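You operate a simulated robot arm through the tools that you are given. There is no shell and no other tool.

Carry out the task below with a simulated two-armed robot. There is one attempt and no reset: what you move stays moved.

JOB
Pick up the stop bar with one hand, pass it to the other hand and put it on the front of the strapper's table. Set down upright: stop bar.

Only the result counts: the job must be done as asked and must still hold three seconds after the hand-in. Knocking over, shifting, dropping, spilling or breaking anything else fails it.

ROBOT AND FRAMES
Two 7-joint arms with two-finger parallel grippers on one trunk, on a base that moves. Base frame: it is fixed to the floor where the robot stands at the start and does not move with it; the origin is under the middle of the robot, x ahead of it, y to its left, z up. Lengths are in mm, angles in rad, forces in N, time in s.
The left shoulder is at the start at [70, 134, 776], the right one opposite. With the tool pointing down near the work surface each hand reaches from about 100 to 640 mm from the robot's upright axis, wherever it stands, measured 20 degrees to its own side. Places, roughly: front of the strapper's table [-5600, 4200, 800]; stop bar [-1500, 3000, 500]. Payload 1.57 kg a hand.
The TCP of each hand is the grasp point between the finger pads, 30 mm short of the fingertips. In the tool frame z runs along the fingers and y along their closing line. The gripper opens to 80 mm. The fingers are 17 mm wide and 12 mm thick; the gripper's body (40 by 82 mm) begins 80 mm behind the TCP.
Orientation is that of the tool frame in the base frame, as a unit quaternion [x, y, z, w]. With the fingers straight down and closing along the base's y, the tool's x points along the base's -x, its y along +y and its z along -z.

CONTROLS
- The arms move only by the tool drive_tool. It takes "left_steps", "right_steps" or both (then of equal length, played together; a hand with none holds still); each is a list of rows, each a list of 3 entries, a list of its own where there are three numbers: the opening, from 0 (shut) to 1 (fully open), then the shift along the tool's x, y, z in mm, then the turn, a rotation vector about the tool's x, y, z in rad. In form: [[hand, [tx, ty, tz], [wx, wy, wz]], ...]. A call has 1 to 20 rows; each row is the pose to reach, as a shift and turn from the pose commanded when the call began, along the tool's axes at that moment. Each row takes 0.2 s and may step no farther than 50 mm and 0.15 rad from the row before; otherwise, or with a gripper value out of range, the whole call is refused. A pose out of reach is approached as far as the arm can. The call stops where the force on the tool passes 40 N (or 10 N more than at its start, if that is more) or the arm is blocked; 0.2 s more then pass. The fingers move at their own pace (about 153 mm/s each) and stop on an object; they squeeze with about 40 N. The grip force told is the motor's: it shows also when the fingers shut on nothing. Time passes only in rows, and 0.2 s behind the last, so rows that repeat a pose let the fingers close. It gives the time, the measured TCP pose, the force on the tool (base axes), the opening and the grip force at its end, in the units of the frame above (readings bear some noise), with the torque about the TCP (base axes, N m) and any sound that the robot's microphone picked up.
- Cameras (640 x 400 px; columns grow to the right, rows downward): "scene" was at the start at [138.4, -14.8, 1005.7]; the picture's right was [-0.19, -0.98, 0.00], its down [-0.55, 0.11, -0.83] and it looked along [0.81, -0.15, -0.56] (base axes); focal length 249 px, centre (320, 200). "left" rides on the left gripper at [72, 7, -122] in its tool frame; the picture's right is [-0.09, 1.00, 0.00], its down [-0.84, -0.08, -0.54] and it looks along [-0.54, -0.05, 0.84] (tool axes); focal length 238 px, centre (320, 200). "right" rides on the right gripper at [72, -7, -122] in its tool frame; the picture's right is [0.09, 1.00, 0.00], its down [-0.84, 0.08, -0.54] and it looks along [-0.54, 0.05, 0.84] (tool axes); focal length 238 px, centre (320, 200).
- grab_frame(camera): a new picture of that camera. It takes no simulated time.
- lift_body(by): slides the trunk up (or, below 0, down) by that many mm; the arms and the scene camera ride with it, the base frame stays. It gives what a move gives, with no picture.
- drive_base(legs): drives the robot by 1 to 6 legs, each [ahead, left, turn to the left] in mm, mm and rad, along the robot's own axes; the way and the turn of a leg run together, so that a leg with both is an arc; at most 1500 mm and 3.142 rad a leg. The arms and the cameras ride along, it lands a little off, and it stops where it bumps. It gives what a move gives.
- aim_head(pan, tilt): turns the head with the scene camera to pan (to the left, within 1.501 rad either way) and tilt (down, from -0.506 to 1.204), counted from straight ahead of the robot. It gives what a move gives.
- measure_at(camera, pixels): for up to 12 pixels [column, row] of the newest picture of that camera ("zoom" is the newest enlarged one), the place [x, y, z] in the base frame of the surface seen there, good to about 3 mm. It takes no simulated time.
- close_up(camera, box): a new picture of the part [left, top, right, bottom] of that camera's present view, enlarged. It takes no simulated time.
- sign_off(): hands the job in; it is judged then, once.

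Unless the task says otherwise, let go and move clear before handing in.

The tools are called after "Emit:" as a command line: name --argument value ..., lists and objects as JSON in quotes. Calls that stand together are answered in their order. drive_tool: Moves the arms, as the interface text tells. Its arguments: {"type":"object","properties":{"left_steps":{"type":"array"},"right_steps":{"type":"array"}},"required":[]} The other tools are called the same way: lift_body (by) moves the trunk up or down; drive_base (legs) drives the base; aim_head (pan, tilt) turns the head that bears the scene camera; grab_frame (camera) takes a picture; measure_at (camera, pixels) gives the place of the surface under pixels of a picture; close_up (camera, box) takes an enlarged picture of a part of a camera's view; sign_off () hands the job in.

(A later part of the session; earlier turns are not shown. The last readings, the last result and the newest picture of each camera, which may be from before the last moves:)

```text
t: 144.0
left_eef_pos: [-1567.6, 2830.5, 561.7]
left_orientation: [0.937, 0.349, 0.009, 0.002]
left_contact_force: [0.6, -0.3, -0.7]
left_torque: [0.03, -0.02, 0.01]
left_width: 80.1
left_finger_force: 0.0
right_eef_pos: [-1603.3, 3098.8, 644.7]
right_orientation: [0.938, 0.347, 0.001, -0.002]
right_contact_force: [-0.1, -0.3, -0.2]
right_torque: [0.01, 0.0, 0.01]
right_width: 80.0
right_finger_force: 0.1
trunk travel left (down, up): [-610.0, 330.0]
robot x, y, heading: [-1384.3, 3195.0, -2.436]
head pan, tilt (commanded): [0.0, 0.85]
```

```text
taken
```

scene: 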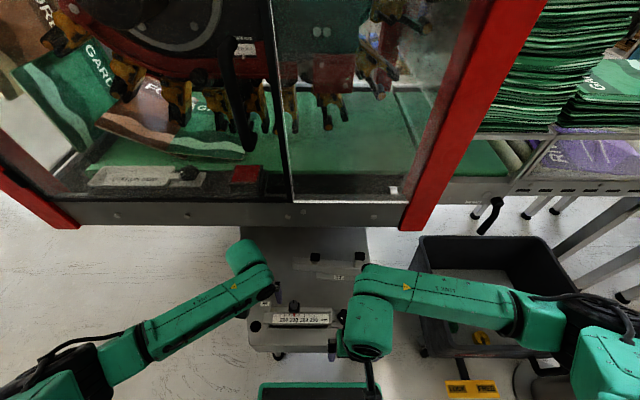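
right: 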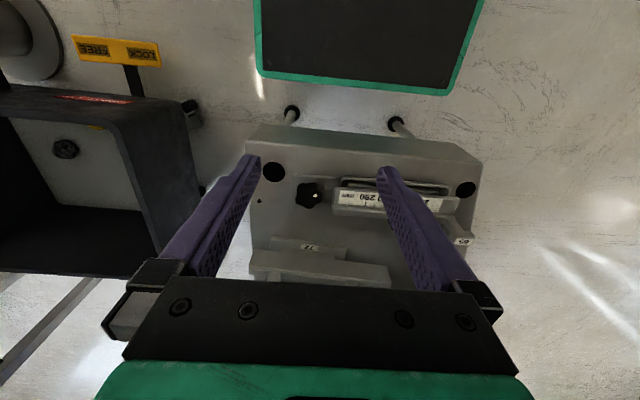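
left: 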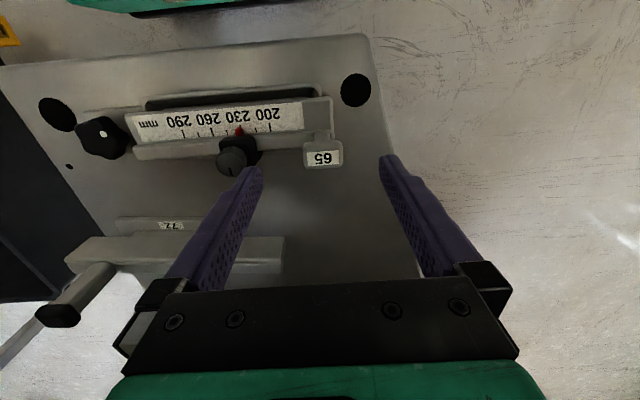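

The left wrist view shows the T-head "65" at (323,155) between the open fingers and the bar "72" at (170,250). I'll enlarge for a careful look before going down.

Emit:
close_up --camera "left" --box '[80, 80, 400, 280]'

Emit:
close_up --camera "left" --box '[20, 200, 180, 340]'

```text
2.00 times, centred on (240, 180) of left
```

zoom: 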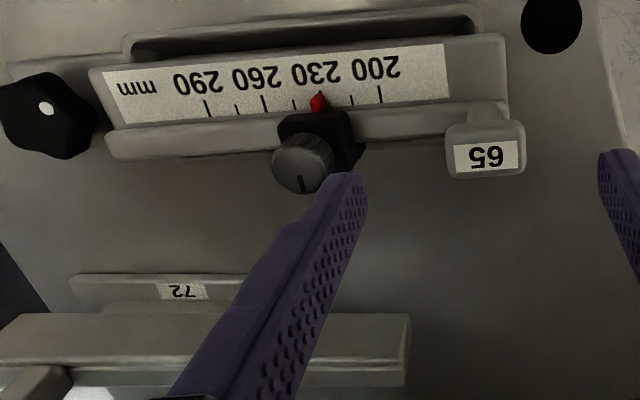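

```text
2.86 times, centred on (100, 270) of left
```

zoom: 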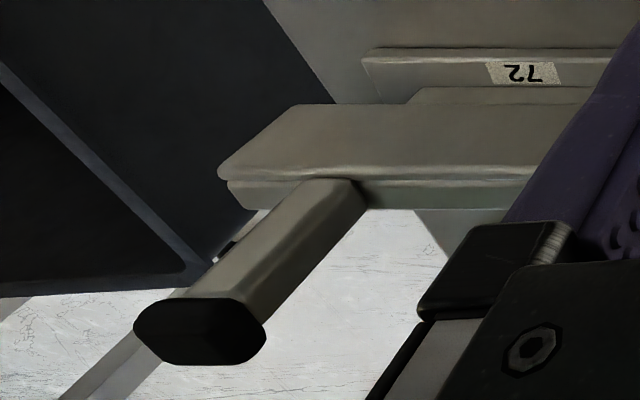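

Alignment is good (T-head midway between the fingers, slider knob clear). I'll narrow the opening to 0.6, go down 70 mm, and close on the T-head for a few-millimetre lift test.

Emit:
drive_tool --left_steps '[[0.6, [0, 0, 0], [0, 0, 0]], [0.6, [0, 0, 35], [0, 0, 0]], [0.6, [0, 0, 68], [0, 0, 0]], [0.6, [0, 0, 68], [0, 0, 0]]]'

Emit:
grab_frame --camera "left"

```text
t: 145.0
left_eef_pos: [-1567.9, 2832.2, 493.3]
left_orientation: [0.937, 0.349, 0.011, 0.002]
left_contact_force: [-0.2, 0.3, 0.4]
left_torque: [-0.01, 0.0, 0.0]
left_width: 48.1
left_finger_force: 0.1
right_eef_pos: [-1603.5, 3099.2, 645.2]
right_orientation: [0.938, 0.346, 0.002, -0.001]
right_contact_force: [0.0, 0.2, -0.4]
right_torque: [-0.02, 0.02, 0.02]
right_width: 80.2
right_finger_force: 0.1
trunk travel left (down, up): [-610.0, 330.0]
robot x, y, heading: [-1385.9, 3192.9, -2.437]
head pan, tilt (commanded): [0.0, 0.85]
```

```text
taken
```

left: 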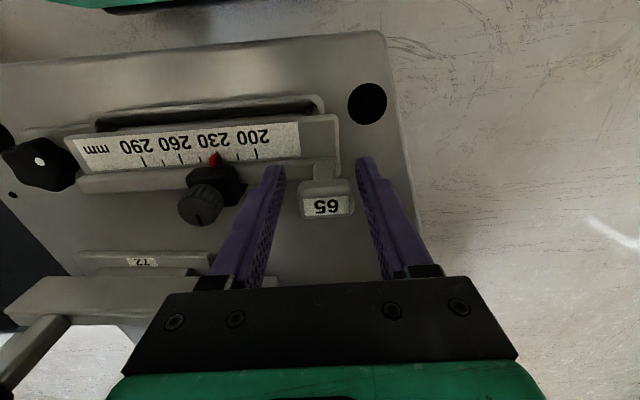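

The head sits centred between the fingers (325,205). I'll close on it and read the force without lifting yet.

Emit:
drive_tool --left_steps '[[0.2, [0, 0, 0], [0, 0, 0]], [0.2, [0, 0, 0], [0, 0, 0]]]'

```text
t: 145.6
left_eef_pos: [-1566.9, 2830.8, 493.2]
left_orientation: [0.937, 0.349, 0.011, 0.002]
left_contact_force: [1.1, -0.9, -0.2]
left_torque: [0.06, 0.04, -0.06]
left_width: 33.8
left_finger_force: 39.7
right_eef_pos: [-1603.0, 3099.1, 645.4]
right_orientation: [0.938, 0.346, 0.001, -0.002]
right_contact_force: [0.0, 0.5, -0.1]
right_torque: [0.01, 0.02, 0.03]
right_width: 80.0
right_finger_force: 0.0
trunk travel left (down, up): [-610.0, 330.0]
robot x, y, heading: [-1388.4, 3191.0, -2.438]
head pan, tilt (commanded): [0.0, 0.85]
```

It grips at 33.8 mm with almost no side force. Now a 2 mm lift to see whether the piece is held.

Emit:
drive_tool --left_steps '[[0.2, [0, 0, -1], [0, 0, 0]], [0.2, [0, 0, -2], [0, 0, 0]], [0.2, [0, 0, -2], [0, 0, 0]]]'

```text
t: 146.4
left_eef_pos: [-1567.6, 2829.9, 496.0]
left_orientation: [0.937, 0.349, 0.009, 0.001]
left_contact_force: [-0.3, 0.5, -0.3]
left_torque: [-0.17, -0.14, -0.03]
left_width: 33.6
left_finger_force: 39.7
right_eef_pos: [-1603.4, 3098.5, 644.5]
right_orientation: [0.938, 0.346, 0.001, -0.002]
right_contact_force: [0.1, 0.5, -0.1]
right_torque: [0.0, 0.0, 0.0]
right_width: 79.8
right_finger_force: 0.1
trunk travel left (down, up): [-610.0, 330.0]
robot x, y, heading: [-1382.5, 3193.2, -2.438]
head pan, tilt (commanded): [0.0, 0.85]
```

A 2 mm lift gives almost no vertical force, only a small torque (≈0.2 N m). I'll go to 5 mm to see whether it is truly free or the grip slips.

Emit:
drive_tool --left_steps '[[0.2, [0, 0, -1.5], [0, 0, 0]], [0.2, [0, 0, -3], [0, 0, 0]], [0.2, [0, 0, -3], [0, 0, 0]]]'

Emit:
grab_frame --camera "right"

Emit:
close_up --camera "right" --box '[280, 160, 480, 260]'

Emit:
close_up --camera "scene" --box '[240, 280, 336, 340]'

```text
t: 147.2
left_eef_pos: [-1568.4, 2829.6, 499.7]
left_orientation: [0.937, 0.349, 0.01, 0.002]
left_contact_force: [0.6, 0.0, -5.4]
left_torque: [-0.31, -0.29, -0.01]
left_width: 33.6
left_finger_force: 40.4
right_eef_pos: [-1602.6, 3099.0, 644.6]
right_orientation: [0.938, 0.346, 0.002, -0.001]
right_contact_force: [0.4, -0.4, -0.3]
right_torque: [-0.02, 0.02, 0.01]
right_width: 80.1
right_finger_force: 0.0
trunk travel left (down, up): [-610.0, 330.0]
robot x, y, heading: [-1381.9, 3195.9, -2.436]
head pan, tilt (commanded): [0.0, 0.85]
```

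```text
taken
```

right: 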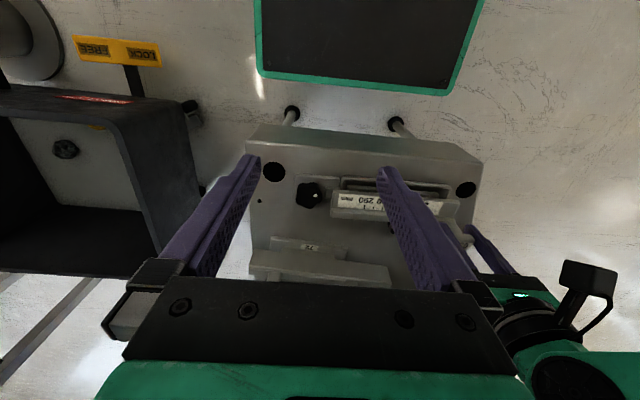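

```text
3.20 times, centred on (380, 210) of right
```

zoom: 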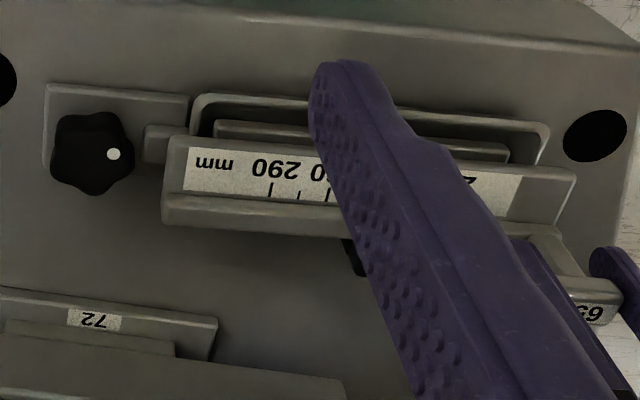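

```text
6.67 times, centred on (288, 310) of scene
```

zoom: 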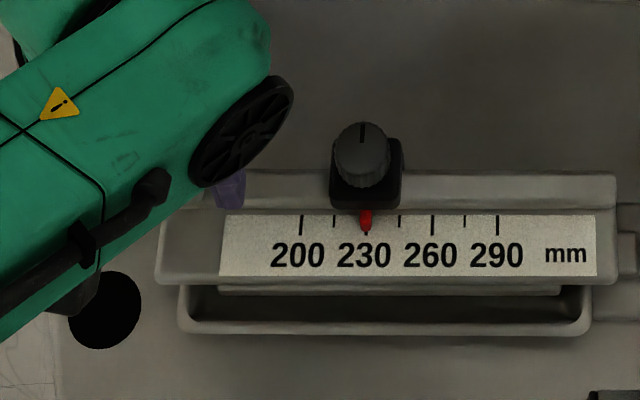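

The "65" piece rose freely (-5.4 N ≈ 0.55 kg, whole scale plate lifted in the zoom), so it isn't locked; it could be the stop bar too. I'll set it straight back into its nest and look for a chart or screen that names the numbered parts.

Emit:
drive_tool --left_steps '[[0.2, [0, 0, 2], [0, 0, 0]], [0.2, [0, 0, 4], [0, 0, 0]], [0.2, [0, 0, 5.5], [0, 0, 0]], [0.2, [0, 0, 5.5], [0, 0, 0]]]'

Emit:
close_up --camera "scene" --box '[240, 280, 336, 340]'

```text
t: 148.2
left_eef_pos: [-1567.4, 2828.9, 495.1]
left_orientation: [0.937, 0.35, 0.009, 0.002]
left_contact_force: [1.3, -0.9, 3.7]
left_torque: [0.54, 0.32, -0.24]
left_width: 33.7
left_finger_force: 40.1
right_eef_pos: [-1603.4, 3100.0, 645.3]
right_orientation: [0.938, 0.346, 0.002, -0.002]
right_contact_force: [1.1, -0.3, 0.1]
right_torque: [0.02, -0.02, 0.0]
right_width: 80.1
right_finger_force: 0.1
trunk travel left (down, up): [-610.0, 330.0]
robot x, y, heading: [-1387.6, 3191.7, -2.438]
head pan, tilt (commanded): [0.0, 0.85]
```

```text
6.67 times, centred on (288, 310) of scene
```

zoom: 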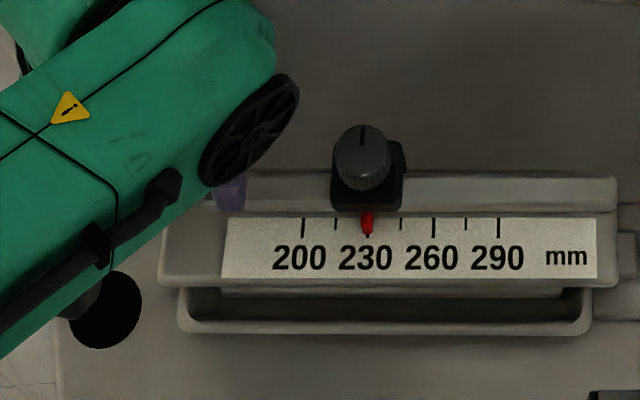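

It isn't quite seated: TCP at 495.1 vs 493.2 before, with +3.7 N pushing back, and the plate's right end looks a hair higher in the zoom. I'll press 2 mm further down and look again.

Emit:
drive_tool --left_steps '[[0.2, [0, 0, 1], [0, 0, 0]], [0.2, [0, 0, 2], [0, 0, 0]], [0.2, [0, 0, 2], [0, 0, 0]]]'

Emit:
close_up --camera "scene" --box '[240, 280, 336, 340]'

Emit:
close_up --camera "right" --box '[280, 160, 480, 260]'

```text
t: 149.0
left_eef_pos: [-1567.9, 2828.5, 494.2]
left_orientation: [0.937, 0.349, 0.008, 0.003]
left_contact_force: [6.5, -4.6, 23.0]
left_torque: [0.65, -0.4, -0.37]
left_width: 33.9
left_finger_force: 39.7
right_eef_pos: [-1602.6, 3100.3, 647.2]
right_orientation: [0.938, 0.346, 0.001, -0.001]
right_contact_force: [-0.4, -0.3, -0.1]
right_torque: [0.03, -0.05, 0.01]
right_width: 80.0
right_finger_force: 0.1
trunk travel left (down, up): [-610.0, 330.0]
robot x, y, heading: [-1382.9, 3190.7, -2.441]
head pan, tilt (commanded): [0.0, 0.85]
```

```text
6.67 times, centred on (288, 310) of scene
```

zoom: 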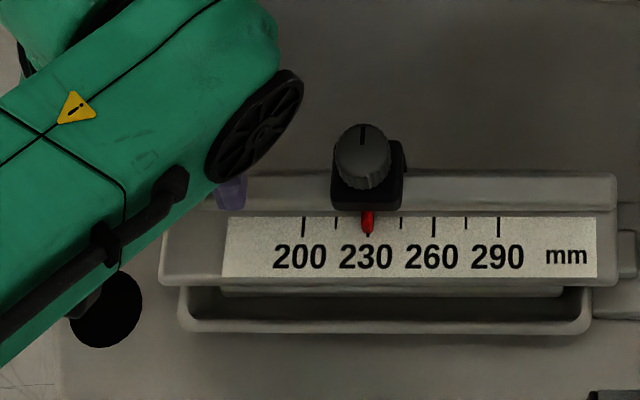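

```text
3.20 times, centred on (380, 210) of right
```

zoom: 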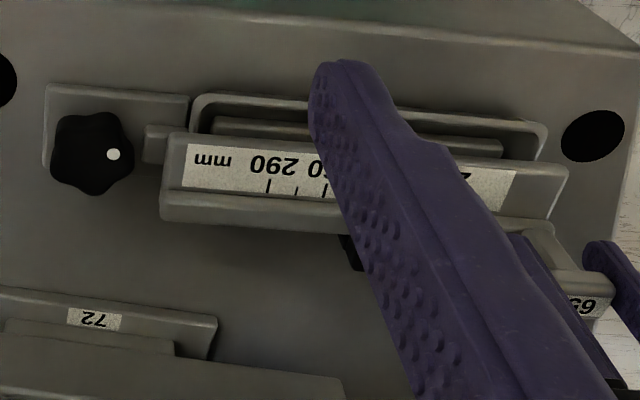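

It now pushes back with 23 N, so it is bottomed. To see whether it's level and seated, I'll measure heights along the rail and compare with before (rail z≈446, slider top z≈493).

Emit:
measure_at --camera "scene" --pixels '[[315, 310], [300, 309], [325, 309], [280, 310], [294, 303], [315, 319], [285, 319], [330, 317], [300, 329], [270, 318]]'

Emit:
grab_frame --camera "left"

```text
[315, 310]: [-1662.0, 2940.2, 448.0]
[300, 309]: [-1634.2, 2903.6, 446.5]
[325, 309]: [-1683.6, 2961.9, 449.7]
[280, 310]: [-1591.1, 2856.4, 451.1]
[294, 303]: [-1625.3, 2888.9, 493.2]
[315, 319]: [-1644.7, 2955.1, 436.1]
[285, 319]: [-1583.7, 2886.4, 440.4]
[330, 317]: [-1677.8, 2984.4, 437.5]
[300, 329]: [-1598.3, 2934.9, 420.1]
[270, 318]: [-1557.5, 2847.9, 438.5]
```

```text
taken
```

left: 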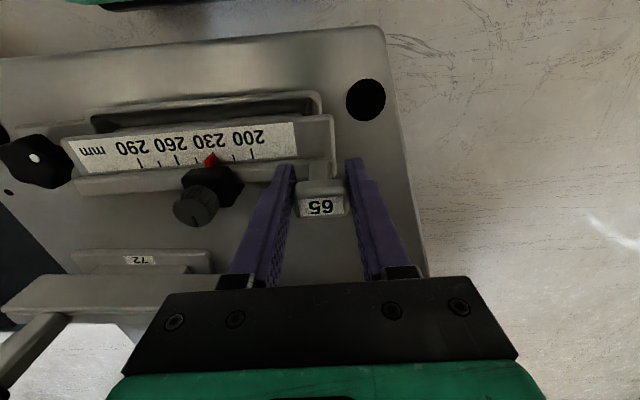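

Heights match the earlier ones (rail ≈447, slider top 493), but the zoom suggests the piece sits ~3 mm toward the machine inside its nest. I'll ease up slightly, draw it back 3 mm and press down again.

Emit:
drive_tool --left_steps '[[0.2, [0, 0, -2.5], [0, 0, 0]], [0.2, [2, 0, -2.5], [0, 0, 0]], [0.2, [3.5, 0, -2.5], [0, 0, 0]], [0.2, [3.5, 0, -1], [0, 0, 0]], [0.2, [3.5, 0, 0], [0, 0, 0]], [0.2, [3.5, 0, 0], [0, 0, 0]]]'

Emit:
close_up --camera "scene" --box '[240, 280, 336, 340]'

```text
t: 150.4
left_eef_pos: [-1565.9, 2833.1, 493.1]
left_orientation: [0.937, 0.35, 0.007, 0.003]
left_contact_force: [-1.6, 1.2, 20.9]
left_torque: [0.52, 0.05, -0.2]
left_width: 34.0
left_finger_force: 39.9
right_eef_pos: [-1602.7, 3099.7, 645.0]
right_orientation: [0.938, 0.347, 0.001, -0.001]
right_contact_force: [-0.3, -0.2, -0.3]
right_torque: [0.01, 0.01, -0.01]
right_width: 80.1
right_finger_force: 0.0
trunk travel left (down, up): [-610.0, 330.0]
robot x, y, heading: [-1384.7, 3193.8, -2.435]
head pan, tilt (commanded): [0.0, 0.85]
```

```text
6.67 times, centred on (288, 310) of scene
```

zoom: 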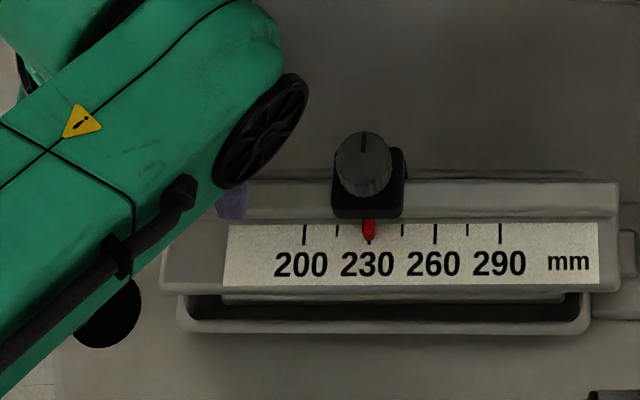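

Depth is restored (scale edge back at ~290), but the piece sits about 3-4 mm too far right ("200" at 301 instead of 293). I'll ease it left 3.5 mm the same way, then release.

Emit:
drive_tool --left_steps '[[0.2, [0, 0, -2.5], [0, 0, 0]], [0.2, [0, 2, -2.5], [0, 0, 0]], [0.2, [0, 3.5, -2.5], [0, 0, 0]], [0.2, [0, 3.5, -1], [0, 0, 0]], [0.2, [0, 3.5, -0.5], [0, 0, 0]], [0.2, [0, 3.5, -0.5], [0, 0, 0]]]'

Emit:
close_up --camera "scene" --box '[240, 280, 336, 340]'

```text
t: 151.8
left_eef_pos: [-1562.8, 2829.5, 492.8]
left_orientation: [0.937, 0.349, 0.009, 0.003]
left_contact_force: [4.3, 6.2, 17.1]
left_torque: [0.45, 0.09, -0.14]
left_width: 33.6
left_finger_force: 40.0
right_eef_pos: [-1603.3, 3101.7, 645.6]
right_orientation: [0.938, 0.346, 0.001, 0.0]
right_contact_force: [0.5, 0.4, -0.6]
right_torque: [0.01, 0.0, -0.01]
right_width: 79.9
right_finger_force: 0.1
trunk travel left (down, up): [-610.0, 330.0]
robot x, y, heading: [-1383.1, 3192.8, -2.439]
head pan, tilt (commanded): [0.0, 0.85]
```

```text
6.67 times, centred on (288, 310) of scene
```

zoom: 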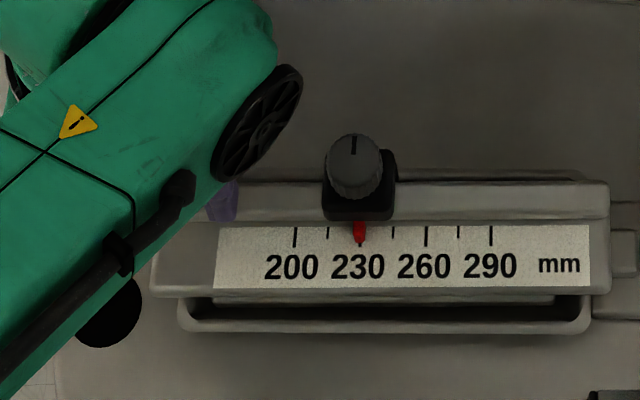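

Now the marks are back within about 1 mm of where they were ("200" at 291 vs 294, "290" at 489 vs 492). I'll open the fingers and rise clear.

Emit:
drive_tool --left_steps '[[0.6, [0, 0, -0.5], [0, 0, 0]], [0.6, [0, 0, -0.5], [0, 0, 0]], [0.6, [0, 0, -35], [0, 0, 0]], [0.6, [0, 0, -80], [0, 0, 0]], [0.6, [0, 0, -125], [0, 0, 0]], [0.8, [20, 0, -170], [0, 0, 0]]]'

Emit:
close_up --camera "scene" --box '[240, 280, 336, 340]'

Emit:
grab_frame --camera "left"

```text
t: 153.2
left_eef_pos: [-1553.1, 2840.9, 664.9]
left_orientation: [0.937, 0.35, 0.01, 0.002]
left_contact_force: [0.1, -0.9, 0.0]
left_torque: [0.0, 0.03, 0.0]
left_width: 64.1
left_finger_force: 0.1
right_eef_pos: [-1602.4, 3098.8, 645.4]
right_orientation: [0.938, 0.346, 0.002, -0.002]
right_contact_force: [0.1, 0.4, 0.4]
right_torque: [-0.02, 0.02, 0.02]
right_width: 80.0
right_finger_force: 0.2
trunk travel left (down, up): [-610.0, 330.0]
robot x, y, heading: [-1383.5, 3189.5, -2.434]
head pan, tilt (commanded): [0.0, 0.85]
```

```text
6.67 times, centred on (288, 310) of scene
```

zoom: 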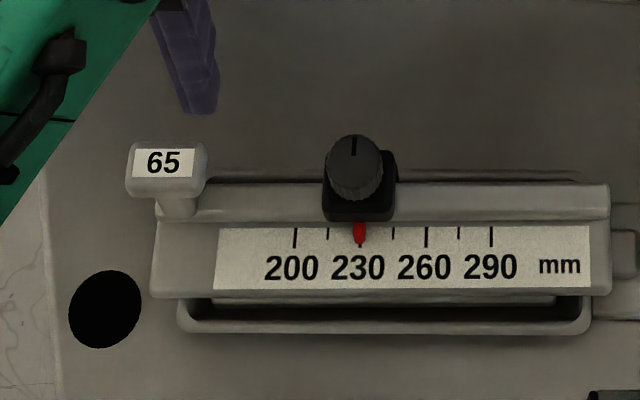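

```text
taken
```

left: 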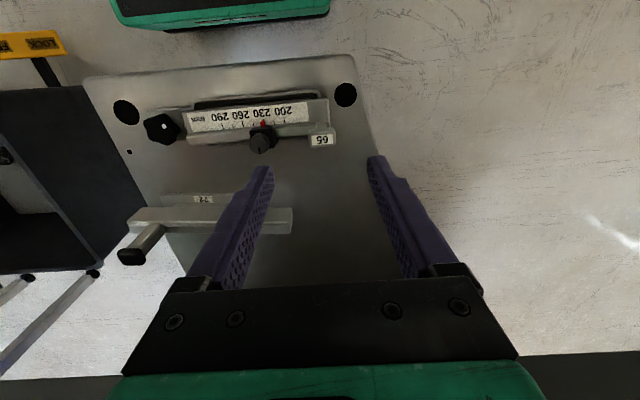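

The "65" piece is back in place within about a millimetre. Now I'll raise both hands, back off and look at the control cabinet's screen and the hanging monitor for part names.

Emit:
drive_tool --left_steps '[[0.8, [0, 0, -45], [0, 0, 0]], [0.8, [0, 0, -90], [0, 0, 0]], [0.8, [0, 0, -135], [0, 0, 0]], [0.8, [0, 0, -180], [0, 0, 0]], [0.8, [0, 0, -225], [0, 0, 0]], [0.8, [0, 0, -235], [0, 0, 0]]]' --right_steps '[[1, [0, -15, -45], [0, 0, 0]], [1, [0, -30, -90], [0, 0, 0]], [1, [0, -45, -135], [0, 0, 0]], [1, [0, -60, -180], [0, 0, 0]], [1, [0, -75, -225], [0, 0, 0]], [1, [0, -90, -255], [0, 0, 0]]]'

Emit:
drive_base --legs '[[-300, 0, 0], [0, 0, -1.75]]'

Emit:
aim_head --pan -0.9 --tilt 0.05

Emit:
grab_frame --camera "scene"

```text
t: 154.6
left_eef_pos: [-1556.4, 2842.6, 899.7]
left_orientation: [0.937, 0.35, 0.01, 0.002]
left_contact_force: [0.5, 0.2, -0.6]
left_torque: [0.0, 0.0, 0.0]
left_width: 63.8
left_finger_force: 0.1
right_eef_pos: [-1664.3, 3167.9, 901.7]
right_orientation: [0.938, 0.346, 0.002, -0.001]
right_contact_force: [1.3, -0.3, -0.7]
right_torque: [0.03, -0.03, 0.04]
right_width: 79.9
right_finger_force: 0.0
trunk travel left (down, up): [-610.0, 330.0]
robot x, y, heading: [-1385.2, 3193.6, -2.434]
head pan, tilt (commanded): [0.0, 0.85]
```

```text
t: 160.8
left_eef_pos: [-1482.1, 3604.5, 898.6]
left_orientation: [0.878, -0.478, 0.004, 0.009]
left_contact_force: [-0.5, 0.3, -0.4]
left_torque: [0.04, 0.0, 0.0]
left_width: 64.1
left_finger_force: 0.0
right_eef_pos: [-1144.8, 3665.3, 902.8]
right_orientation: [0.876, -0.482, 0.002, 0.0]
right_contact_force: [0.6, -0.9, -0.4]
right_torque: [0.01, -0.02, -0.02]
right_width: 80.3
right_finger_force: 0.0
trunk travel left (down, up): [-610.0, 330.0]
robot x, y, heading: [-1157.4, 3383.8, 2.135]
head pan, tilt (commanded): [0.0, 0.85]
```

```text
t: 162.0
left_eef_pos: [-1482.0, 3604.0, 899.7]
left_orientation: [0.878, -0.479, 0.005, 0.009]
left_contact_force: [0.2, 0.1, 0.3]
left_torque: [0.02, 0.01, 0.03]
left_width: 63.8
left_finger_force: 0.1
right_eef_pos: [-1144.1, 3666.8, 901.5]
right_orientation: [0.876, -0.482, 0.001, 0.0]
right_contact_force: [-0.9, -0.3, 0.7]
right_torque: [-0.02, 0.0, -0.01]
right_width: 80.0
right_finger_force: 0.1
trunk travel left (down, up): [-610.0, 330.0]
robot x, y, heading: [-1157.5, 3388.1, 2.134]
head pan, tilt (commanded): [-0.901, 0.051]
```

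```text
taken
```

scene: 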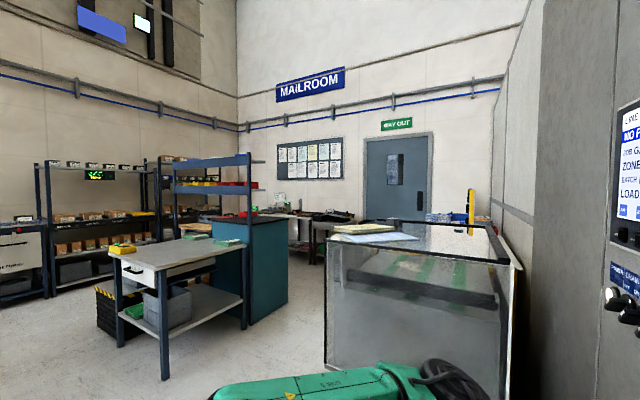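

It's a mailroom; a control screen is visible at the right edge ((628,170): "JOB GA.., ZONE.., BATCH.., LOAD") and a notice board at (308,158). I'll pan further right and enlarge both.

Emit:
close_up --camera "scene" --box '[268, 130, 348, 185]'

Emit:
aim_head --pan -1.4 --tilt 0.1

Emit:
grab_frame --camera "scene"

```text
7.27 times, centred on (308, 158) of scene
```

zoom: 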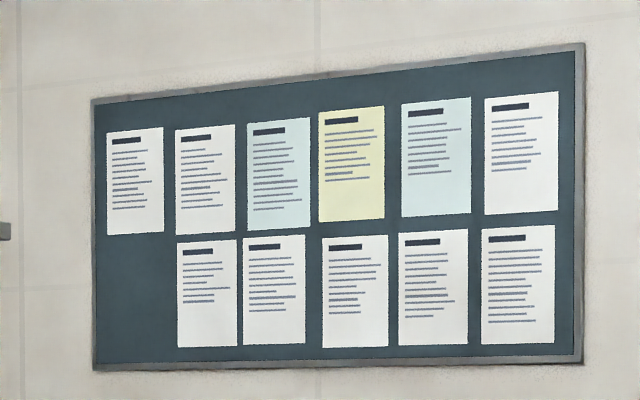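

```text
t: 162.9
left_eef_pos: [-1481.5, 3605.6, 899.4]
left_orientation: [0.878, -0.478, 0.005, 0.008]
left_contact_force: [-0.3, -0.9, -0.3]
left_torque: [-0.02, 0.03, 0.01]
left_width: 63.8
left_finger_force: 0.0
right_eef_pos: [-1144.1, 3667.4, 901.1]
right_orientation: [0.876, -0.482, 0.002, -0.001]
right_contact_force: [0.6, 0.0, 0.2]
right_torque: [-0.01, -0.02, -0.01]
right_width: 80.1
right_finger_force: 0.1
trunk travel left (down, up): [-610.0, 330.0]
robot x, y, heading: [-1155.6, 3384.8, 2.133]
head pan, tilt (commanded): [-1.4, 0.099]
```

```text
taken
```

scene: 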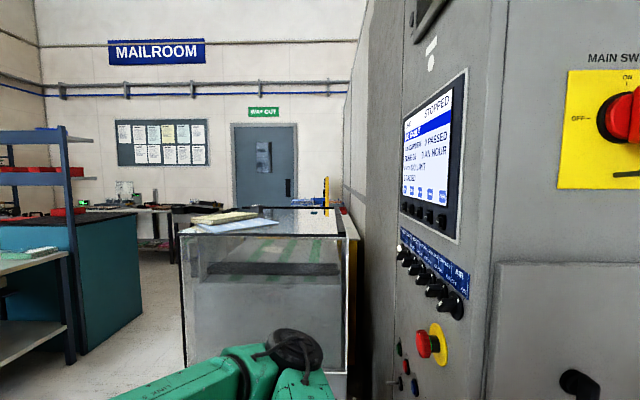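

Emit:
close_up --camera "scene" --box '[390, 60, 480, 240]'

Emit:
close_up --camera "scene" --box '[390, 220, 480, 310]'

```text
2.22 times, centred on (435, 150) of scene
```

zoom: 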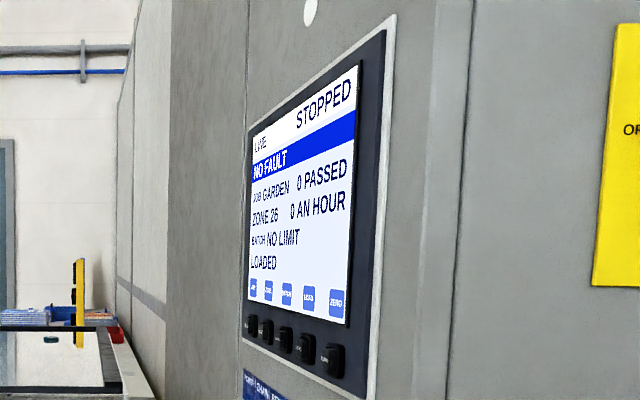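

```text
4.44 times, centred on (435, 265) of scene
```

zoom: 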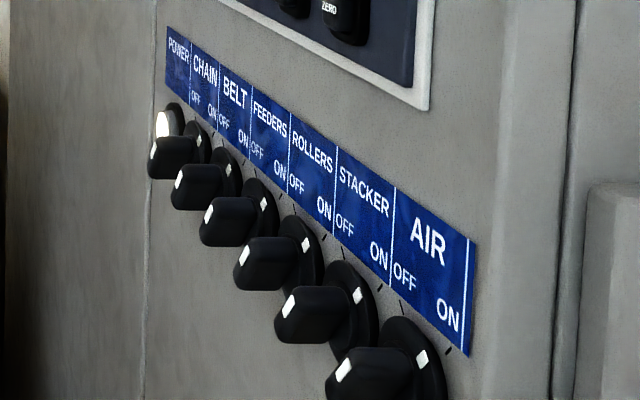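

The screen only gives line status, and the switches read CHAIN, BELT, FEEDERS, ROLLERS, STACKER, AIR. Inside the machine I had noticed a seat marked "STATION CAM"; I'll go back to the chute and read all markings there, as they may tell what "65" and "72" are.

Emit:
drive_base --legs '[[0, 0, 1.73], [200, 0, 0]]'

Emit:
aim_head --pan 0.25 --tilt 0.5

Emit:
grab_frame --camera "scene"

```text
t: 168.7
left_eef_pos: [-1481.0, 2907.0, 898.6]
left_orientation: [0.938, 0.347, 0.01, 0.002]
left_contact_force: [0.6, -0.1, -0.1]
left_torque: [0.0, -0.01, 0.02]
left_width: 64.2
left_finger_force: 0.1
right_eef_pos: [-1588.2, 3233.5, 901.0]
right_orientation: [0.939, 0.344, 0.001, -0.002]
right_contact_force: [-0.5, 0.3, 0.1]
right_torque: [-0.01, -0.05, -0.03]
right_width: 80.1
right_finger_force: 0.1
trunk travel left (down, up): [-610.0, 330.0]
robot x, y, heading: [-1311.6, 3262.2, -2.442]
head pan, tilt (commanded): [-1.4, 0.099]
```

```text
t: 170.3
left_eef_pos: [-1481.6, 2907.4, 899.8]
left_orientation: [0.938, 0.348, 0.01, 0.003]
left_contact_force: [-0.1, -0.2, 0.6]
left_torque: [-0.02, -0.03, 0.03]
left_width: 63.8
left_finger_force: 0.1
right_eef_pos: [-1588.6, 3232.7, 901.4]
right_orientation: [0.939, 0.344, 0.001, -0.001]
right_contact_force: [0.2, 0.3, -0.1]
right_torque: [-0.02, 0.03, 0.0]
right_width: 79.6
right_finger_force: 0.0
trunk travel left (down, up): [-610.0, 330.0]
robot x, y, heading: [-1309.3, 3256.2, -2.438]
head pan, tilt (commanded): [0.25, 0.499]
```

```text
taken
```

scene: 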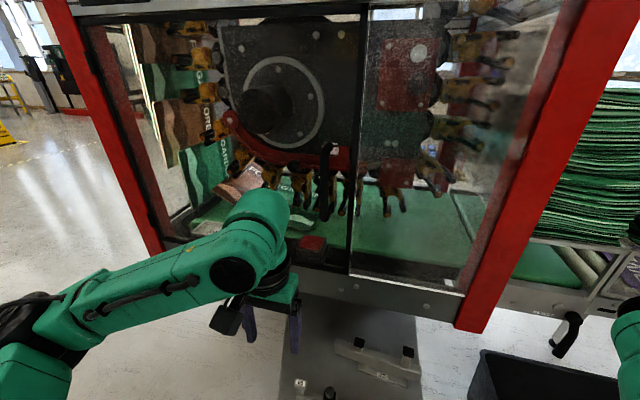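

The left arm hides the seat inside the machine. I'll lower the left hand out of the way and enlarge the machine's inside around (230,230).

Emit:
drive_tool --left_steps '[[0.8, [12, 20, 40], [0, 0, 0]], [0.8, [24, 40, 80], [0, 0, 0]], [0.8, [36, 60, 120], [0, 0, 0]], [0.8, [48, 80, 160], [0, 0, 0]], [0.8, [60, 100, 200], [0, 0, 0]], [0.8, [70, 120, 230], [0, 0, 0]]]'

Emit:
grab_frame --camera "scene"

Emit:
close_up --camera "scene" --box '[150, 140, 350, 265]'

```text
t: 171.8
left_eef_pos: [-1347.7, 2857.2, 673.1]
left_orientation: [0.938, 0.347, 0.004, 0.003]
left_contact_force: [0.6, 0.1, -1.7]
left_torque: [-0.01, 0.07, -0.02]
left_width: 64.3
left_finger_force: 0.0
left hand out of reach, approached as far as the arm can: row 2, 3, 4
right_eef_pos: [-1585.9, 3233.5, 902.1]
right_orientation: [0.939, 0.344, 0.0, -0.002]
right_contact_force: [-0.1, 0.4, -0.3]
right_torque: [0.0, 0.03, -0.02]
right_width: 80.0
right_finger_force: 0.2
trunk travel left (down, up): [-610.0, 330.0]
robot x, y, heading: [-1312.6, 3259.9, -2.444]
head pan, tilt (commanded): [0.25, 0.499]
```

```text
taken
```

scene: 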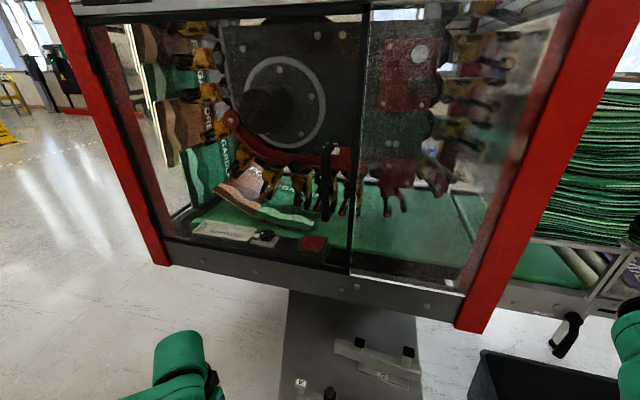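

```text
3.20 times, centred on (250, 202) of scene
```

zoom: 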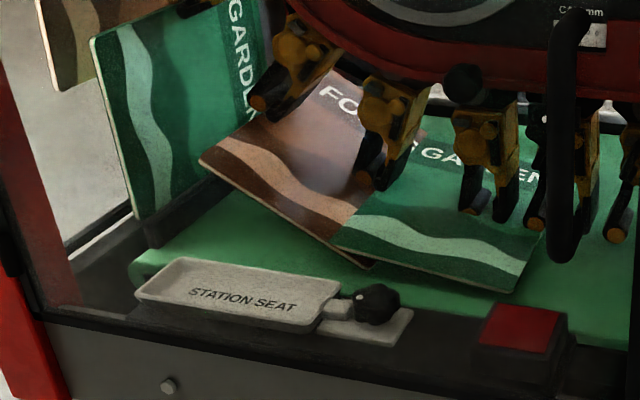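

The seat in the machine reads "STATION SEAT" and is the same kind of tray as the one holding "65". Part "65" carries the sliding stop with its 200–290 mm scale, sits at the chute's end closest to the given place [-1500, 3000, 500] and is reachable from above, while "72" lies 300 mm off and under the overhang — so I take "65" as the stop bar. I'll move back up to the chute to pick it by its T-head with the left hand.

Emit:
drive_base --legs '[[95, 0, 0]]'

Emit:
aim_head --pan 0.0 --tilt 0.85

Emit:
grab_frame --camera "scene"

Emit:
close_up --camera "scene" --box '[240, 270, 352, 340]'

```text
t: 172.9
left_eef_pos: [-1418.9, 2798.7, 672.7]
left_orientation: [0.937, 0.348, 0.01, 0.002]
left_contact_force: [0.1, -0.8, 0.0]
left_torque: [0.07, -0.03, 0.03]
left_width: 64.1
left_finger_force: 0.1
right_eef_pos: [-1660.3, 3173.1, 902.0]
right_orientation: [0.939, 0.344, 0.002, -0.001]
right_contact_force: [-0.6, 0.4, -1.0]
right_torque: [0.01, -0.02, 0.01]
right_width: 79.9
right_finger_force: 0.1
trunk travel left (down, up): [-610.0, 330.0]
robot x, y, heading: [-1383.0, 3195.8, -2.442]
head pan, tilt (commanded): [0.25, 0.499]
```

```text
t: 173.7
left_eef_pos: [-1419.5, 2798.8, 672.9]
left_orientation: [0.937, 0.348, 0.01, 0.002]
left_contact_force: [0.8, -0.2, 0.3]
left_torque: [-0.01, -0.01, 0.01]
left_width: 64.2
left_finger_force: 0.1
right_eef_pos: [-1660.5, 3172.3, 900.8]
right_orientation: [0.939, 0.345, 0.001, -0.002]
right_contact_force: [0.4, -0.8, -0.5]
right_torque: [0.0, -0.01, -0.05]
right_width: 80.1
right_finger_force: 0.0
trunk travel left (down, up): [-610.0, 330.0]
robot x, y, heading: [-1379.2, 3197.5, -2.438]
head pan, tilt (commanded): [0.0, 0.85]
```

```text
taken
```

scene: 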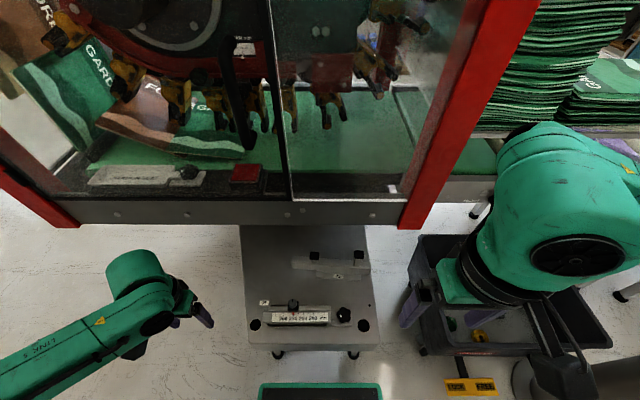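

```text
5.71 times, centred on (296, 305) of scene
```

zoom: 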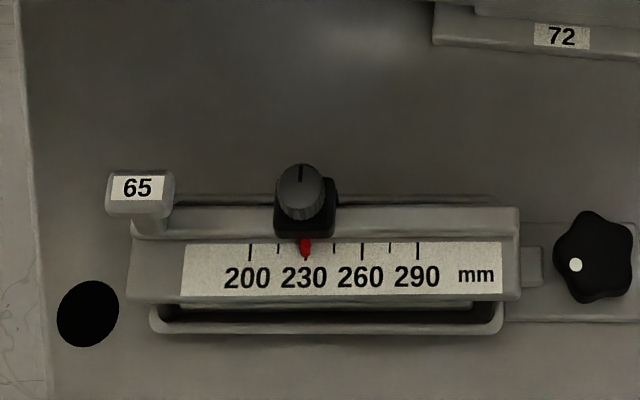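

A clear view of the "65" bar now. I'll measure its features: T-head, slider edges, rail, scale front edge and right end.

Emit:
measure_at --camera "zoom" --pixels '[[110, 180], [172, 178], [140, 200], [140, 175], [277, 232], [336, 225], [400, 212], [400, 232], [400, 294], [516, 212], [516, 285], [133, 290]]'

Emit:
measure_at --camera "zoom" --pixels '[[300, 180], [300, 205], [535, 265], [600, 250], [330, 325], [450, 200], [140, 225], [180, 230], [450, 298], [400, 308], [400, 318], [330, 312]]'

```text
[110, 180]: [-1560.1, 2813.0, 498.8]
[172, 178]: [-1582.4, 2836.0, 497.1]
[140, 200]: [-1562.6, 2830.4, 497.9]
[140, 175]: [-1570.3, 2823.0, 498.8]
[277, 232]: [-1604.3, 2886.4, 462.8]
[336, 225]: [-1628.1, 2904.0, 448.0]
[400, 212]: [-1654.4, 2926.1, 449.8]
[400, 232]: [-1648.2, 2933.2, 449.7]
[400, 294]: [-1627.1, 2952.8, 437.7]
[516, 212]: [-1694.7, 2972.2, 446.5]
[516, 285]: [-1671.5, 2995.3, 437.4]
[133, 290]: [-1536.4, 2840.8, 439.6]
```

```text
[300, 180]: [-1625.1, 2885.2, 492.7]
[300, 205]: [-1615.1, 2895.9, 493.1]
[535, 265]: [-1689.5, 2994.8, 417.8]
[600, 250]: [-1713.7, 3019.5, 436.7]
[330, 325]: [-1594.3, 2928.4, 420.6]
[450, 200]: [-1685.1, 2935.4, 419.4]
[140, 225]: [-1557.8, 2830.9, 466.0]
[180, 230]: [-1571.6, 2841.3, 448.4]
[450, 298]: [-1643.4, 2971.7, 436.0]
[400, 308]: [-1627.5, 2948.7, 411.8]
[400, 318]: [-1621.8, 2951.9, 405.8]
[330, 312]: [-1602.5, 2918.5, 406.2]
```

In the bar's own line the T-head is at 0, the slider spans 69–98 mm, the right end is at 194 mm and the body is about 42 mm deep. The plan: left hand lifts by the T-head, right hand (turned 90°) takes the body at ~118 mm, just past the slider. First I'll turn the right hand by -90° about its axis in free air to check that it can.

Emit:
drive_tool --right_steps '[[1, [0, 0, 0], [0, 0, -0.143]], [1, [0, 0, 0], [0, 0, -0.286]], [1, [0, 0, 0], [0, 0, -0.428]], [1, [0, 0, 0], [0, 0, -0.571]], [1, [0, 0, 0], [0, 0, -0.714]], [1, [0, 0, 0], [0, 0, -0.857]], [1, [0, 0, 0], [0, 0, -1.0]], [1, [0, 0, 0], [0, 0, -1.142]], [1, [0, 0, 0], [0, 0, -1.285]], [1, [0, 0, 0], [0, 0, -1.428]], [1, [0, 0, 0], [0, 0, -1.571]]]'

Emit:
grab_frame --camera "scene"

```text
t: 176.1
left_eef_pos: [-1419.8, 2801.3, 674.2]
left_orientation: [0.938, 0.348, 0.01, 0.004]
left_contact_force: [-0.2, 0.0, 0.3]
left_torque: [-0.02, -0.01, 0.0]
left_width: 64.0
left_finger_force: 0.1
right_eef_pos: [-1604.8, 3167.6, 921.0]
right_orientation: [0.432, 0.902, 0.001, 0.0]
right_contact_force: [-0.8, 0.6, 0.1]
right_torque: [-0.08, -0.01, 0.0]
right_width: 79.9
right_finger_force: 0.1
right hand out of reach, approached as far as the arm can: row 9, 10, 11
trunk travel left (down, up): [-610.0, 330.0]
robot x, y, heading: [-1381.1, 3197.7, -2.441]
head pan, tilt (commanded): [0.0, 0.85]
```

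```text
taken
```

scene: 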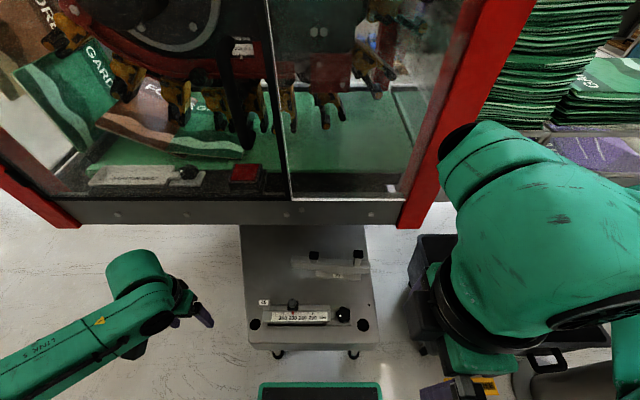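

The right hand turned (≈-1.55 rad) though that spot was near its reach limit; it should do better lower and further ahead. Now the left hand goes over the T-head at about [-1566, 2828].

Emit:
drive_tool --left_steps '[[0.6, [-19, -23.5, 22], [0, 0, 0]], [0.6, [-38, -47, 44], [0, 0, 0]], [0.6, [-57, -70.5, 67], [0, 0, 0]], [0.6, [-76, -94, 89], [0, 0, 0]], [0.6, [-95, -117.3, 111], [0, 0, 0]], [0.6, [-95, -117.3, 111], [0, 0, 0]]]'

Emit:
grab_frame --camera "left"

```text
t: 177.5
left_eef_pos: [-1565.7, 2826.6, 557.4]
left_orientation: [0.938, 0.347, 0.009, 0.002]
left_contact_force: [0.6, -0.7, -0.1]
left_torque: [-0.01, 0.0, 0.05]
left_width: 48.1
left_finger_force: 0.1
right_eef_pos: [-1605.4, 3163.4, 922.0]
right_orientation: [0.433, 0.902, 0.002, 0.0]
right_contact_force: [0.0, 0.8, 0.4]
right_torque: [0.0, 0.04, -0.03]
right_width: 79.8
right_finger_force: 0.2
trunk travel left (down, up): [-610.0, 330.0]
robot x, y, heading: [-1381.2, 3197.3, -2.442]
head pan, tilt (commanded): [0.0, 0.85]
```

```text
taken
```

left: 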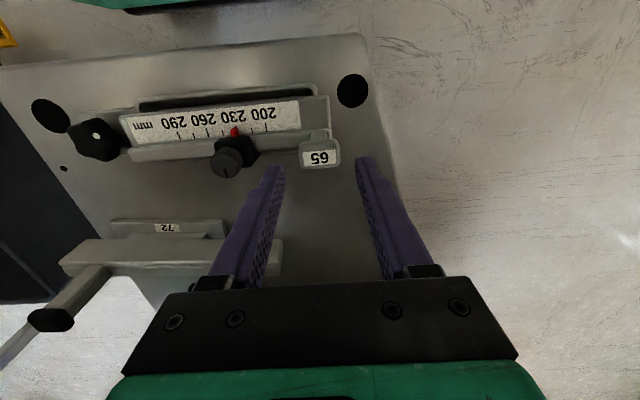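

The T-head at (320,155) is centred between the fingertips (280 and 362). Going down 64 mm and closing.

Emit:
drive_tool --left_steps '[[0.6, [0, 0, 35], [0, 0, 0]], [0.6, [0, 0, 65], [0, 0, 0]], [0.6, [0, 0, 65], [0, 0, 0]], [0.2, [0, 0, 65], [0, 0, 0]], [0.2, [0, 0, 65], [0, 0, 0]]]'

Emit:
close_up --camera "scene" --box '[240, 270, 352, 340]'

```text
t: 178.7
left_eef_pos: [-1562.1, 2827.1, 493.8]
left_orientation: [0.938, 0.347, 0.01, 0.002]
left_contact_force: [-1.9, 1.7, -0.3]
left_torque: [0.17, 0.28, 0.01]
left_width: 33.5
left_finger_force: 40.3
right_eef_pos: [-1604.0, 3163.0, 920.4]
right_orientation: [0.433, 0.901, 0.003, 0.0]
right_contact_force: [0.6, 0.0, -0.7]
right_torque: [-0.02, 0.0, 0.0]
right_width: 80.1
right_finger_force: 0.1
trunk travel left (down, up): [-610.0, 330.0]
robot x, y, heading: [-1378.8, 3200.5, -2.442]
head pan, tilt (commanded): [0.0, 0.85]
```

```text
5.71 times, centred on (296, 305) of scene
```

zoom: 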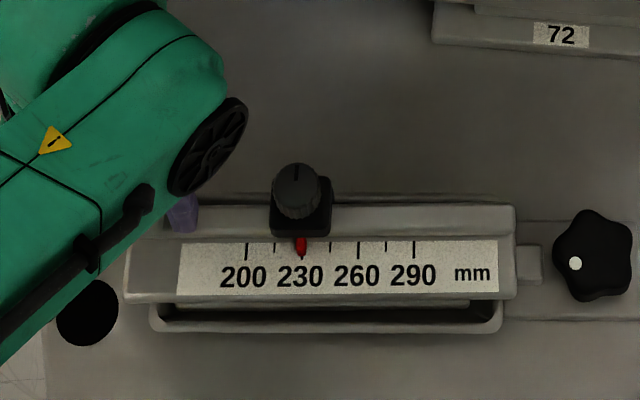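

Gripped at 33.5 mm. I'll lift slowly, 40 mm, and look at the nest under it.

Emit:
drive_tool --left_steps '[[0.2, [0, 0, -3], [0, 0, 0]], [0.2, [0, 0, -6], [0, 0, 0]], [0.2, [0, 0, -10], [0, 0, 0]], [0.2, [0, 0, -15], [0, 0, 0]], [0.2, [0, 0, -22], [0, 0, 0]], [0.2, [0, 0, -30], [0, 0, 0]], [0.2, [0, 0, -40], [0, 0, 0]], [0.2, [0, 0, -40], [0, 0, 0]]]'

Emit:
close_up --camera "scene" --box '[240, 250, 368, 340]'

Emit:
grab_frame --camera "left"

```text
t: 180.5
left_eef_pos: [-1565.0, 2824.9, 533.0]
left_orientation: [0.937, 0.348, 0.01, 0.002]
left_contact_force: [0.0, -0.6, -6.4]
left_torque: [-0.38, -0.3, 0.02]
left_width: 33.8
left_finger_force: 40.1
right_eef_pos: [-1605.8, 3163.7, 921.1]
right_orientation: [0.433, 0.901, 0.002, 0.0]
right_contact_force: [-0.2, -0.9, -0.2]
right_torque: [0.01, 0.05, 0.0]
right_width: 80.1
right_finger_force: 0.2
trunk travel left (down, up): [-610.0, 330.0]
robot x, y, heading: [-1379.8, 3195.1, -2.435]
head pan, tilt (commanded): [0.0, 0.85]
```

```text
4.44 times, centred on (304, 295) of scene
```

zoom: 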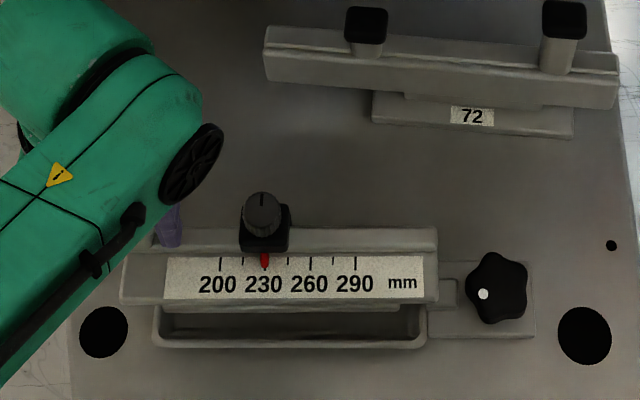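

```text
taken
```

left: 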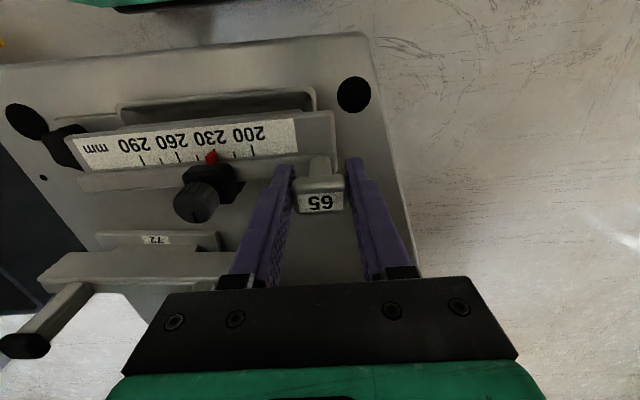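

It's lifted level, ~6 N, held firmly. I'll raise it another 130 mm and look at the empty nest.

Emit:
drive_tool --left_steps '[[0.2, [0, 0, -15], [0, 0, 0]], [0.2, [0, 0, -32], [0, 0, 0]], [0.2, [0, 0, -50], [0, 0, 0]], [0.2, [0, 0, -68], [0, 0, 0]], [0.2, [0, 0, -86], [0, 0, 0]], [0.2, [0, 0, -104], [0, 0, 0]], [0.2, [0, 0, -118], [0, 0, 0]], [0.2, [0, 0, -130], [0, 0, 0]], [0.2, [0, 0, -130], [0, 0, 0]]]'

Emit:
close_up --camera "scene" --box '[224, 250, 384, 350]'

Emit:
grab_frame --camera "left"

```text
t: 182.5
left_eef_pos: [-1567.3, 2825.3, 663.4]
left_orientation: [0.938, 0.347, 0.01, 0.002]
left_contact_force: [0.0, -0.3, -5.1]
left_torque: [-0.34, -0.34, -0.03]
left_width: 33.6
left_finger_force: 40.3
right_eef_pos: [-1606.4, 3163.2, 922.3]
right_orientation: [0.433, 0.901, 0.003, 0.0]
right_contact_force: [-1.1, -0.3, -0.6]
right_torque: [-0.01, -0.01, -0.02]
right_width: 80.3
right_finger_force: 0.1
trunk travel left (down, up): [-610.0, 330.0]
robot x, y, heading: [-1383.9, 3199.4, -2.439]
head pan, tilt (commanded): [0.0, 0.85]
```

```text
4.00 times, centred on (304, 300) of scene
```

zoom: 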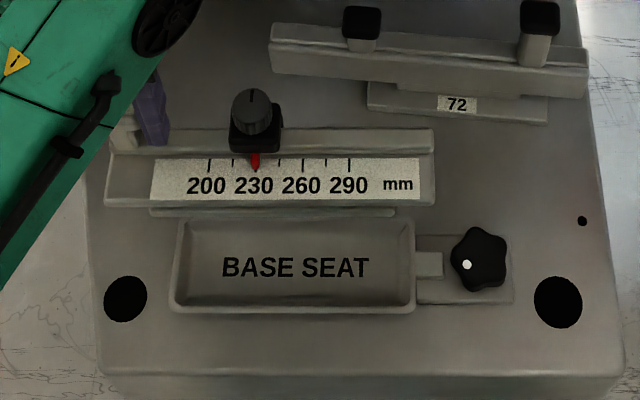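

```text
taken
```

left: 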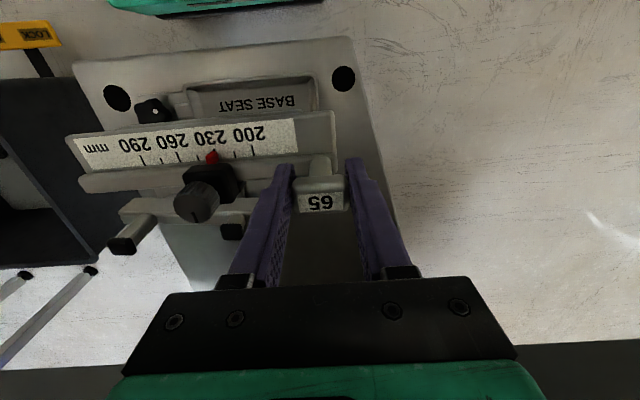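

The nest reads "BASE SEAT" — just the seat's place name, nothing against this part. The bar hangs level from the left hand, so I'll back the base off 300 mm into free space for the hand-over.

Emit:
drive_base --legs '[[-250, 0, 0]]'

Emit:
grab_frame --camera "scene"

```text
t: 184.3
left_eef_pos: [-1377.6, 2985.5, 663.3]
left_orientation: [0.938, 0.347, 0.01, 0.003]
left_contact_force: [-0.5, 0.8, -5.2]
left_torque: [-0.34, -0.3, -0.01]
left_width: 33.9
left_finger_force: 40.2
right_eef_pos: [-1416.5, 3324.5, 919.9]
right_orientation: [0.435, 0.901, 0.003, 0.001]
right_contact_force: [0.2, 0.4, -0.1]
right_torque: [0.0, 0.03, 0.01]
right_width: 80.0
right_finger_force: 0.1
trunk travel left (down, up): [-610.0, 330.0]
robot x, y, heading: [-1189.8, 3358.3, -2.442]
head pan, tilt (commanded): [0.0, 0.85]
```

```text
taken
```

scene: 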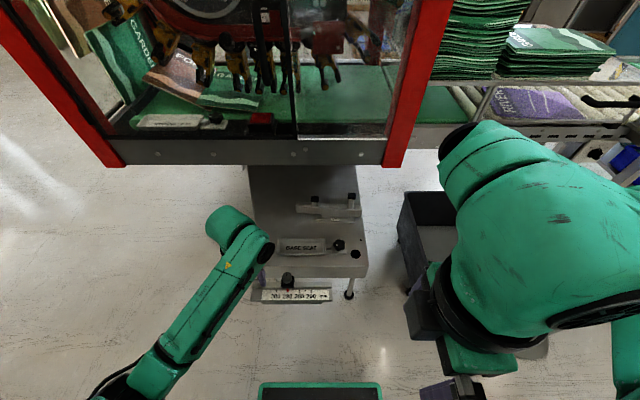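

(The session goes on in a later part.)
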